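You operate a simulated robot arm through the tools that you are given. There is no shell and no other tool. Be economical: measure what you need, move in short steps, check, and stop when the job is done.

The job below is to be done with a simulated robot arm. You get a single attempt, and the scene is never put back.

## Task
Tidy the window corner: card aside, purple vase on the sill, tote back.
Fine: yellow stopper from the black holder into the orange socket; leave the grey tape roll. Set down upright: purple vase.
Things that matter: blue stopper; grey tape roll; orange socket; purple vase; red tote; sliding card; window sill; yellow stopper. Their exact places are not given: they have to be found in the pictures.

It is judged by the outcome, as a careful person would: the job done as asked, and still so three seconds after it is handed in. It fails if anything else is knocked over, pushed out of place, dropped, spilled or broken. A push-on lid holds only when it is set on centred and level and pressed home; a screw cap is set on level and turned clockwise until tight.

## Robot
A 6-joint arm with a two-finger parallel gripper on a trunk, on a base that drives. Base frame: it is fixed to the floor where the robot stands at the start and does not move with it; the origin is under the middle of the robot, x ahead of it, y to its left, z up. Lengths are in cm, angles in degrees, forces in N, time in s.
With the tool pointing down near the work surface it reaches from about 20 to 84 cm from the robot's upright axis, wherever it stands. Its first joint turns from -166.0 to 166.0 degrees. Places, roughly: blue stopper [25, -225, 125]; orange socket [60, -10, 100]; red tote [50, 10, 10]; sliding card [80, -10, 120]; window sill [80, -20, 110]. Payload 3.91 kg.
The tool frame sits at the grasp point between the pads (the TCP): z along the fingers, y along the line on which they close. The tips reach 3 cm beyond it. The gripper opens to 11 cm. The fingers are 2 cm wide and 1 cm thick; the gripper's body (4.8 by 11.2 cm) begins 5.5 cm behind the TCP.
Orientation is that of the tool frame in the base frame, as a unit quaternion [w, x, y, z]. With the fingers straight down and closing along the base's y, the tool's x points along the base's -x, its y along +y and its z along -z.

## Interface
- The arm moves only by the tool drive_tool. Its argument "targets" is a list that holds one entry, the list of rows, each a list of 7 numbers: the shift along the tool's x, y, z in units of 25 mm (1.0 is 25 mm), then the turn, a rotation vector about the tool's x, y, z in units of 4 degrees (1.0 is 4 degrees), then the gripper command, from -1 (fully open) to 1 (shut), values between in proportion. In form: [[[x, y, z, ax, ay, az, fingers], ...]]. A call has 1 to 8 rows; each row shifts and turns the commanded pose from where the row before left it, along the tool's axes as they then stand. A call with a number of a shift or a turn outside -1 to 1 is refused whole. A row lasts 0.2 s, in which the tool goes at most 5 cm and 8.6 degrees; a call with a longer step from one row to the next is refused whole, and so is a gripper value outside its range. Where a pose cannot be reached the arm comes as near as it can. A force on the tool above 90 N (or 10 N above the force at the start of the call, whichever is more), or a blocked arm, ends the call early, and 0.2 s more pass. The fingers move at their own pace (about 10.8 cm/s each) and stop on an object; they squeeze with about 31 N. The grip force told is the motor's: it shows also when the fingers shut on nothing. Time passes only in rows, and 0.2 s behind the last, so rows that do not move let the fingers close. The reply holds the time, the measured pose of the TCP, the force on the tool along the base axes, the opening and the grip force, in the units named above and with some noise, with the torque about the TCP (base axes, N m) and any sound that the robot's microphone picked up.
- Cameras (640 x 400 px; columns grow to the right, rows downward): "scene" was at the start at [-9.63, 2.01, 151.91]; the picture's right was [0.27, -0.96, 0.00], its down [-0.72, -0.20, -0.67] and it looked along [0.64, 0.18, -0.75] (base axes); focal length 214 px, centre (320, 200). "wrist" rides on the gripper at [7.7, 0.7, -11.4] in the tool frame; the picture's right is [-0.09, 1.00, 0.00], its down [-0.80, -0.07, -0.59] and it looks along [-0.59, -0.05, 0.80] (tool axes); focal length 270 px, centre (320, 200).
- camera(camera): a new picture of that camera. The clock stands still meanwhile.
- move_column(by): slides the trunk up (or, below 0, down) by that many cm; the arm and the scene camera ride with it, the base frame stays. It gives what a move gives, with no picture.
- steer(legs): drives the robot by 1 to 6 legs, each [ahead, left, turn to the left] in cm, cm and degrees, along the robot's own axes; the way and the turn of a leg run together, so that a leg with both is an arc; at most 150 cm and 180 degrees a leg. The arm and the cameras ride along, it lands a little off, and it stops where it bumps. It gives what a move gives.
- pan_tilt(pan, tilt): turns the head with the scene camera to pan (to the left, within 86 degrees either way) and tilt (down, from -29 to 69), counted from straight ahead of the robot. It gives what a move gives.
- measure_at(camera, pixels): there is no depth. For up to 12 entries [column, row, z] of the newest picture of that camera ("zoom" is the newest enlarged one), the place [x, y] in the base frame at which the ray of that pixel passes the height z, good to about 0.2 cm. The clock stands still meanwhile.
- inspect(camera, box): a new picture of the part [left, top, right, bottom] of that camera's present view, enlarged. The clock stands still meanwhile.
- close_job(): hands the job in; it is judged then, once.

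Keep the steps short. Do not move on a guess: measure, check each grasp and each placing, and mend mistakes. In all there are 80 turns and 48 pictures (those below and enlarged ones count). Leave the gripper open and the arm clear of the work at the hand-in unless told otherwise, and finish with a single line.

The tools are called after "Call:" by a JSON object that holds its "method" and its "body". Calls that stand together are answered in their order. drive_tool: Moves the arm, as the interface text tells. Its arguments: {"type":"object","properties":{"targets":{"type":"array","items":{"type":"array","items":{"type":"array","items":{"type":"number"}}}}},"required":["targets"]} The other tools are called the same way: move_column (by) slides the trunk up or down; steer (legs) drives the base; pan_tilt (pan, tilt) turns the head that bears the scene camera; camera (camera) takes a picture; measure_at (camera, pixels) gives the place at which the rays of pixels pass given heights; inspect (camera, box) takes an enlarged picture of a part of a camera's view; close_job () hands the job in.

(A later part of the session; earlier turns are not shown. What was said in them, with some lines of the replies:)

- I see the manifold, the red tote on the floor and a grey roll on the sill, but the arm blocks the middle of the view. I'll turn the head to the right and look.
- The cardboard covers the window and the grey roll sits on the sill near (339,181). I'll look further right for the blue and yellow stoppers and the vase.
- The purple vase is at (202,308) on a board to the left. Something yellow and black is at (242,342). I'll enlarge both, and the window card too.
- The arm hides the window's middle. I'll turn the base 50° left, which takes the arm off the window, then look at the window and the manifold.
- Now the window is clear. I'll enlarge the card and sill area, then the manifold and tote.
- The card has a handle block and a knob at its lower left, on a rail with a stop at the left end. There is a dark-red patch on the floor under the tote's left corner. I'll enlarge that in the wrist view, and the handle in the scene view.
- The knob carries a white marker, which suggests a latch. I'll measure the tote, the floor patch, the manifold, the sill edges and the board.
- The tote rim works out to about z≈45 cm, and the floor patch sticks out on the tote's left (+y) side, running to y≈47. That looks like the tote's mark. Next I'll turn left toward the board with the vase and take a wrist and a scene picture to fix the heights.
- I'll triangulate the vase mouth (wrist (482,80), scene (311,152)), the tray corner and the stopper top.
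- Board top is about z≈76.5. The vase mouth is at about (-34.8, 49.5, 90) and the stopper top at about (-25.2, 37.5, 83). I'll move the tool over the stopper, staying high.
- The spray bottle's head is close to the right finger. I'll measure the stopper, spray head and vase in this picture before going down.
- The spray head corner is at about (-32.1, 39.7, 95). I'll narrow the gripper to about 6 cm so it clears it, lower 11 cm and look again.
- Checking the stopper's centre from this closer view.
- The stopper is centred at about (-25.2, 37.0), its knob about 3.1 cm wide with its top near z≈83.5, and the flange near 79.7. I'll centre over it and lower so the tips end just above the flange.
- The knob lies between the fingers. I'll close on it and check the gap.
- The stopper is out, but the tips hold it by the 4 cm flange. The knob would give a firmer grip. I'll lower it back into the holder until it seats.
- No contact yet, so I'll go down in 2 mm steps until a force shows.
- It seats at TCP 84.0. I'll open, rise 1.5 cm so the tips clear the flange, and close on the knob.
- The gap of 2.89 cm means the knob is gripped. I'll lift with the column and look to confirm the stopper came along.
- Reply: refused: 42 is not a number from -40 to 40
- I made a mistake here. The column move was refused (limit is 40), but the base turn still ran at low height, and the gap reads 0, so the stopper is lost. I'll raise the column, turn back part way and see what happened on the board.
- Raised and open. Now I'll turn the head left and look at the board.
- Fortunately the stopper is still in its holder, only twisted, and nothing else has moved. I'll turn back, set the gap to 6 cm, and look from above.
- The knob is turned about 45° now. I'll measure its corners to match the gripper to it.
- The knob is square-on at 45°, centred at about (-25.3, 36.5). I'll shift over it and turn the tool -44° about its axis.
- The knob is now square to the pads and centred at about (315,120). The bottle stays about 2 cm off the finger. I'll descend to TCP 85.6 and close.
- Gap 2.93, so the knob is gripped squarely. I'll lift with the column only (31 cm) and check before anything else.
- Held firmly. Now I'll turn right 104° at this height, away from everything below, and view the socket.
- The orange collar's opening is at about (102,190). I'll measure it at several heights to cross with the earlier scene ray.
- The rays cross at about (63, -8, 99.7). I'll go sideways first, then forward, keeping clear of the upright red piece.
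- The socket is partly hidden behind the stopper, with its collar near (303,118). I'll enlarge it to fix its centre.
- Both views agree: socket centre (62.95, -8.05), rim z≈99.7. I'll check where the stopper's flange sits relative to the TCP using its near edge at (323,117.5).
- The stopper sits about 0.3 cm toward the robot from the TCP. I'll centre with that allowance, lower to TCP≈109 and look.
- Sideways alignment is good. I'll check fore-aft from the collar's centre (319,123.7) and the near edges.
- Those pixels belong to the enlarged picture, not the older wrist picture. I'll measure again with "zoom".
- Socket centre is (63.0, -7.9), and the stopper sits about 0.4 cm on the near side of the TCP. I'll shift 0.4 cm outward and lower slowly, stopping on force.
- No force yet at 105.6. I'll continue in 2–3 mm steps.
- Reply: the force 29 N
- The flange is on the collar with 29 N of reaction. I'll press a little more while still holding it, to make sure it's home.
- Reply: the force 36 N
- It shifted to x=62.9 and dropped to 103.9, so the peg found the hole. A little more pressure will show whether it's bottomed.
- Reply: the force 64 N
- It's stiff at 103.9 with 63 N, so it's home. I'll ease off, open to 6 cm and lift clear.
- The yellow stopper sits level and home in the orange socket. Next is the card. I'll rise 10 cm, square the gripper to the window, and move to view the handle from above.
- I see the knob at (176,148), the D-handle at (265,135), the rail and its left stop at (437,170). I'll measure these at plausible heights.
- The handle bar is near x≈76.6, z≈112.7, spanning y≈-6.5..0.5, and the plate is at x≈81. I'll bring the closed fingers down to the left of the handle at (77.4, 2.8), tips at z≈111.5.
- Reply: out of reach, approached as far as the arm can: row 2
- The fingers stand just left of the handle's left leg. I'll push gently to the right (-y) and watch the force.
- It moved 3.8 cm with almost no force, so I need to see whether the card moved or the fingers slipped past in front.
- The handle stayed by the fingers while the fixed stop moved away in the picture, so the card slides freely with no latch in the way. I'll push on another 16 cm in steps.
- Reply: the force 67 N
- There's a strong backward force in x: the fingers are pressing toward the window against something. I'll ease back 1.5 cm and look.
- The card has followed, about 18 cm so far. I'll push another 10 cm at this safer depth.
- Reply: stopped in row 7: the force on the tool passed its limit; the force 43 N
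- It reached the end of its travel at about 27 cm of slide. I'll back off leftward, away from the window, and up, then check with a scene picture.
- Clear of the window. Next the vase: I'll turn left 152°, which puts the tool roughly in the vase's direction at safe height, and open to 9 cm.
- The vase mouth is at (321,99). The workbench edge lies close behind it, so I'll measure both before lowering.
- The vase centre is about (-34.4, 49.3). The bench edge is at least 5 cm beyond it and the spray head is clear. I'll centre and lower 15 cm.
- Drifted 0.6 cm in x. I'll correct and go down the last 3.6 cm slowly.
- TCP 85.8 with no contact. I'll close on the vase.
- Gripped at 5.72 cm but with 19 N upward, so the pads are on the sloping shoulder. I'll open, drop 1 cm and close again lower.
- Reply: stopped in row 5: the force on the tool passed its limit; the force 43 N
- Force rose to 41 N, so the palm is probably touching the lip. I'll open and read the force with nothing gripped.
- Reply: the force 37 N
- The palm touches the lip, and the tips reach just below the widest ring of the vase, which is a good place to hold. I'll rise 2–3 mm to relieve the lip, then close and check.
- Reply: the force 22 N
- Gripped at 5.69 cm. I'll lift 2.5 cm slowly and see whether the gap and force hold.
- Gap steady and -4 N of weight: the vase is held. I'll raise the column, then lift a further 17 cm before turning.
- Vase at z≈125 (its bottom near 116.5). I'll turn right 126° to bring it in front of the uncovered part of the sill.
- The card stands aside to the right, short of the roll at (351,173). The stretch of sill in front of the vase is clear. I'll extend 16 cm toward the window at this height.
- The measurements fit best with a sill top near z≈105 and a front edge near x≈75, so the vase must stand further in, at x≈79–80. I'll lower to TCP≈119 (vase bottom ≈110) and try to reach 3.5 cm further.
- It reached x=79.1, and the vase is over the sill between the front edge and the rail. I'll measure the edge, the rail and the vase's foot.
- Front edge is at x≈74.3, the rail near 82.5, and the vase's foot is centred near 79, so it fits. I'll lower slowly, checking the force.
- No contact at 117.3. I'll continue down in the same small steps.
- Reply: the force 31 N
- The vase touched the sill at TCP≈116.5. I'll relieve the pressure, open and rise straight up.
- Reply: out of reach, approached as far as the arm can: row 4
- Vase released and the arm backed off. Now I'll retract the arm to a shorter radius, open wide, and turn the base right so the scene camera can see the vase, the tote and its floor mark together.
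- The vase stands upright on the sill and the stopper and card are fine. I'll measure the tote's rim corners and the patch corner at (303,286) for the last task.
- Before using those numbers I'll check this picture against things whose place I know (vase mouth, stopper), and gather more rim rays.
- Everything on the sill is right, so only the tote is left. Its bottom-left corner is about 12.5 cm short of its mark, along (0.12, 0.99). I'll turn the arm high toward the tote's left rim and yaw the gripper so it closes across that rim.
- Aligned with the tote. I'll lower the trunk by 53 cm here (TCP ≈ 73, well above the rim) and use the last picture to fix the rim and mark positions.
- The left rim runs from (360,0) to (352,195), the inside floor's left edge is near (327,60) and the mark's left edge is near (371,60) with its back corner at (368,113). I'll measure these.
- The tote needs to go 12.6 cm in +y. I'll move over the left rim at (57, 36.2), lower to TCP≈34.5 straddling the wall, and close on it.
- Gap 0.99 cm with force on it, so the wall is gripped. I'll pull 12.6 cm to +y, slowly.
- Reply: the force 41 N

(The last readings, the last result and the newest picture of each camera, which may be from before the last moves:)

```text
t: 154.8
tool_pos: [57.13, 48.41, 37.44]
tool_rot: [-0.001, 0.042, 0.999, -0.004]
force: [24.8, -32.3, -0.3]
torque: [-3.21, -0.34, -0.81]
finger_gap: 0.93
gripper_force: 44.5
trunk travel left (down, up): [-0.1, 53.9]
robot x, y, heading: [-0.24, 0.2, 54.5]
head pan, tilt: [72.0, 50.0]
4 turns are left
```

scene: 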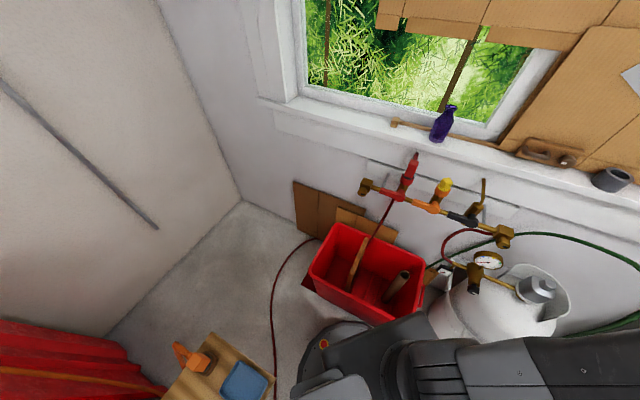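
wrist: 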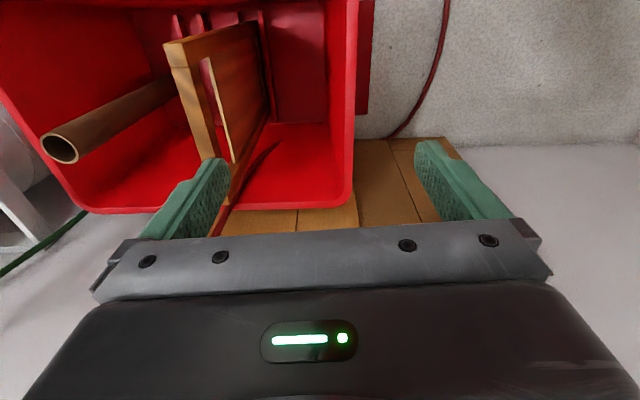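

The tote followed 12.2 cm with the grip intact, onto its mark. I'll open, rise straight up and bring the arm clear.

Call:
{"method": "drive_tool", "body": {"targets": [[[0, 0, 0, 0, 0, 0, -0.6], [0, 0, 0, 0, 0, 0, -1], [0, 0, 0, 0, 0, 0, -1], [0, 0, -0.6, 0, 0, 0, -1], [0, 0, -0.9, 0, 0, 0, -1], [0, 0, -0.9, 0, 0, 0, -1], [0, 0, -0.9, 0, 0, 0, -1], [0, 0, -0.9, 0, 0, 0, -1]]]}}

Call:
{"method": "drive_tool", "body": {"targets": [[[0, 0, -0.9, 0, 0, 0, -1], [0, 0, -0.9, 0, 0, 0, -1], [0, 0, -0.9, 0, 0, 0, -1], [0, 0, -0.9, 0, 0, 0, -1], [0, 0, -0.9, 0, 0, 0, -1], [0, 0, -0.9, 0, 0, 0, -1], [0, 0, -0.9, 0, 0, 0, -1], [0, 0, 0, 0, 0, 0, -1]]]}}

```text
t: 156.7
tool_pos: [56.77, 48.86, 48.03]
tool_rot: [-0.001, 0.042, 0.999, 0.0]
force: [-0.4, -1.0, 0.1]
torque: [0.04, 0.0, 0.0]
finger_gap: 11.01
gripper_force: 0.0
trunk travel left (down, up): [-0.1, 53.9]
robot x, y, heading: [-0.21, -0.07, 54.9]
head pan, tilt: [72.0, 50.0]
```

```text
t: 158.4
tool_pos: [56.82, 48.73, 63.91]
tool_rot: [0.0, 0.04, 0.999, 0.001]
force: [-0.6, 0.8, -0.3]
torque: [-0.03, 0.0, -0.02]
finger_gap: 10.97
gripper_force: 0.0
trunk travel left (down, up): [-0.1, 53.9]
robot x, y, heading: [-0.03, 0.34, 54.6]
head pan, tilt: [72.0, 50.0]
3 turns are left
```

The gripper is open and about 25 cm above the tote rim, clear of everything. The stopper is home, the card is aside, the vase is upright on the sill and the tote is back, so I'm handing in.

Call:
{"method": "close_job", "body": {}}

```text
The job is handed in.
```

Job handed in: the yellow stopper is pressed into the orange socket, the card is slid aside, the purple vase stands upright on the sill, the tape roll is untouched, and the tote is pulled about 12 cm onto what I took to be its floor mark, judged by the arm's travel because no pictures were left to check it.
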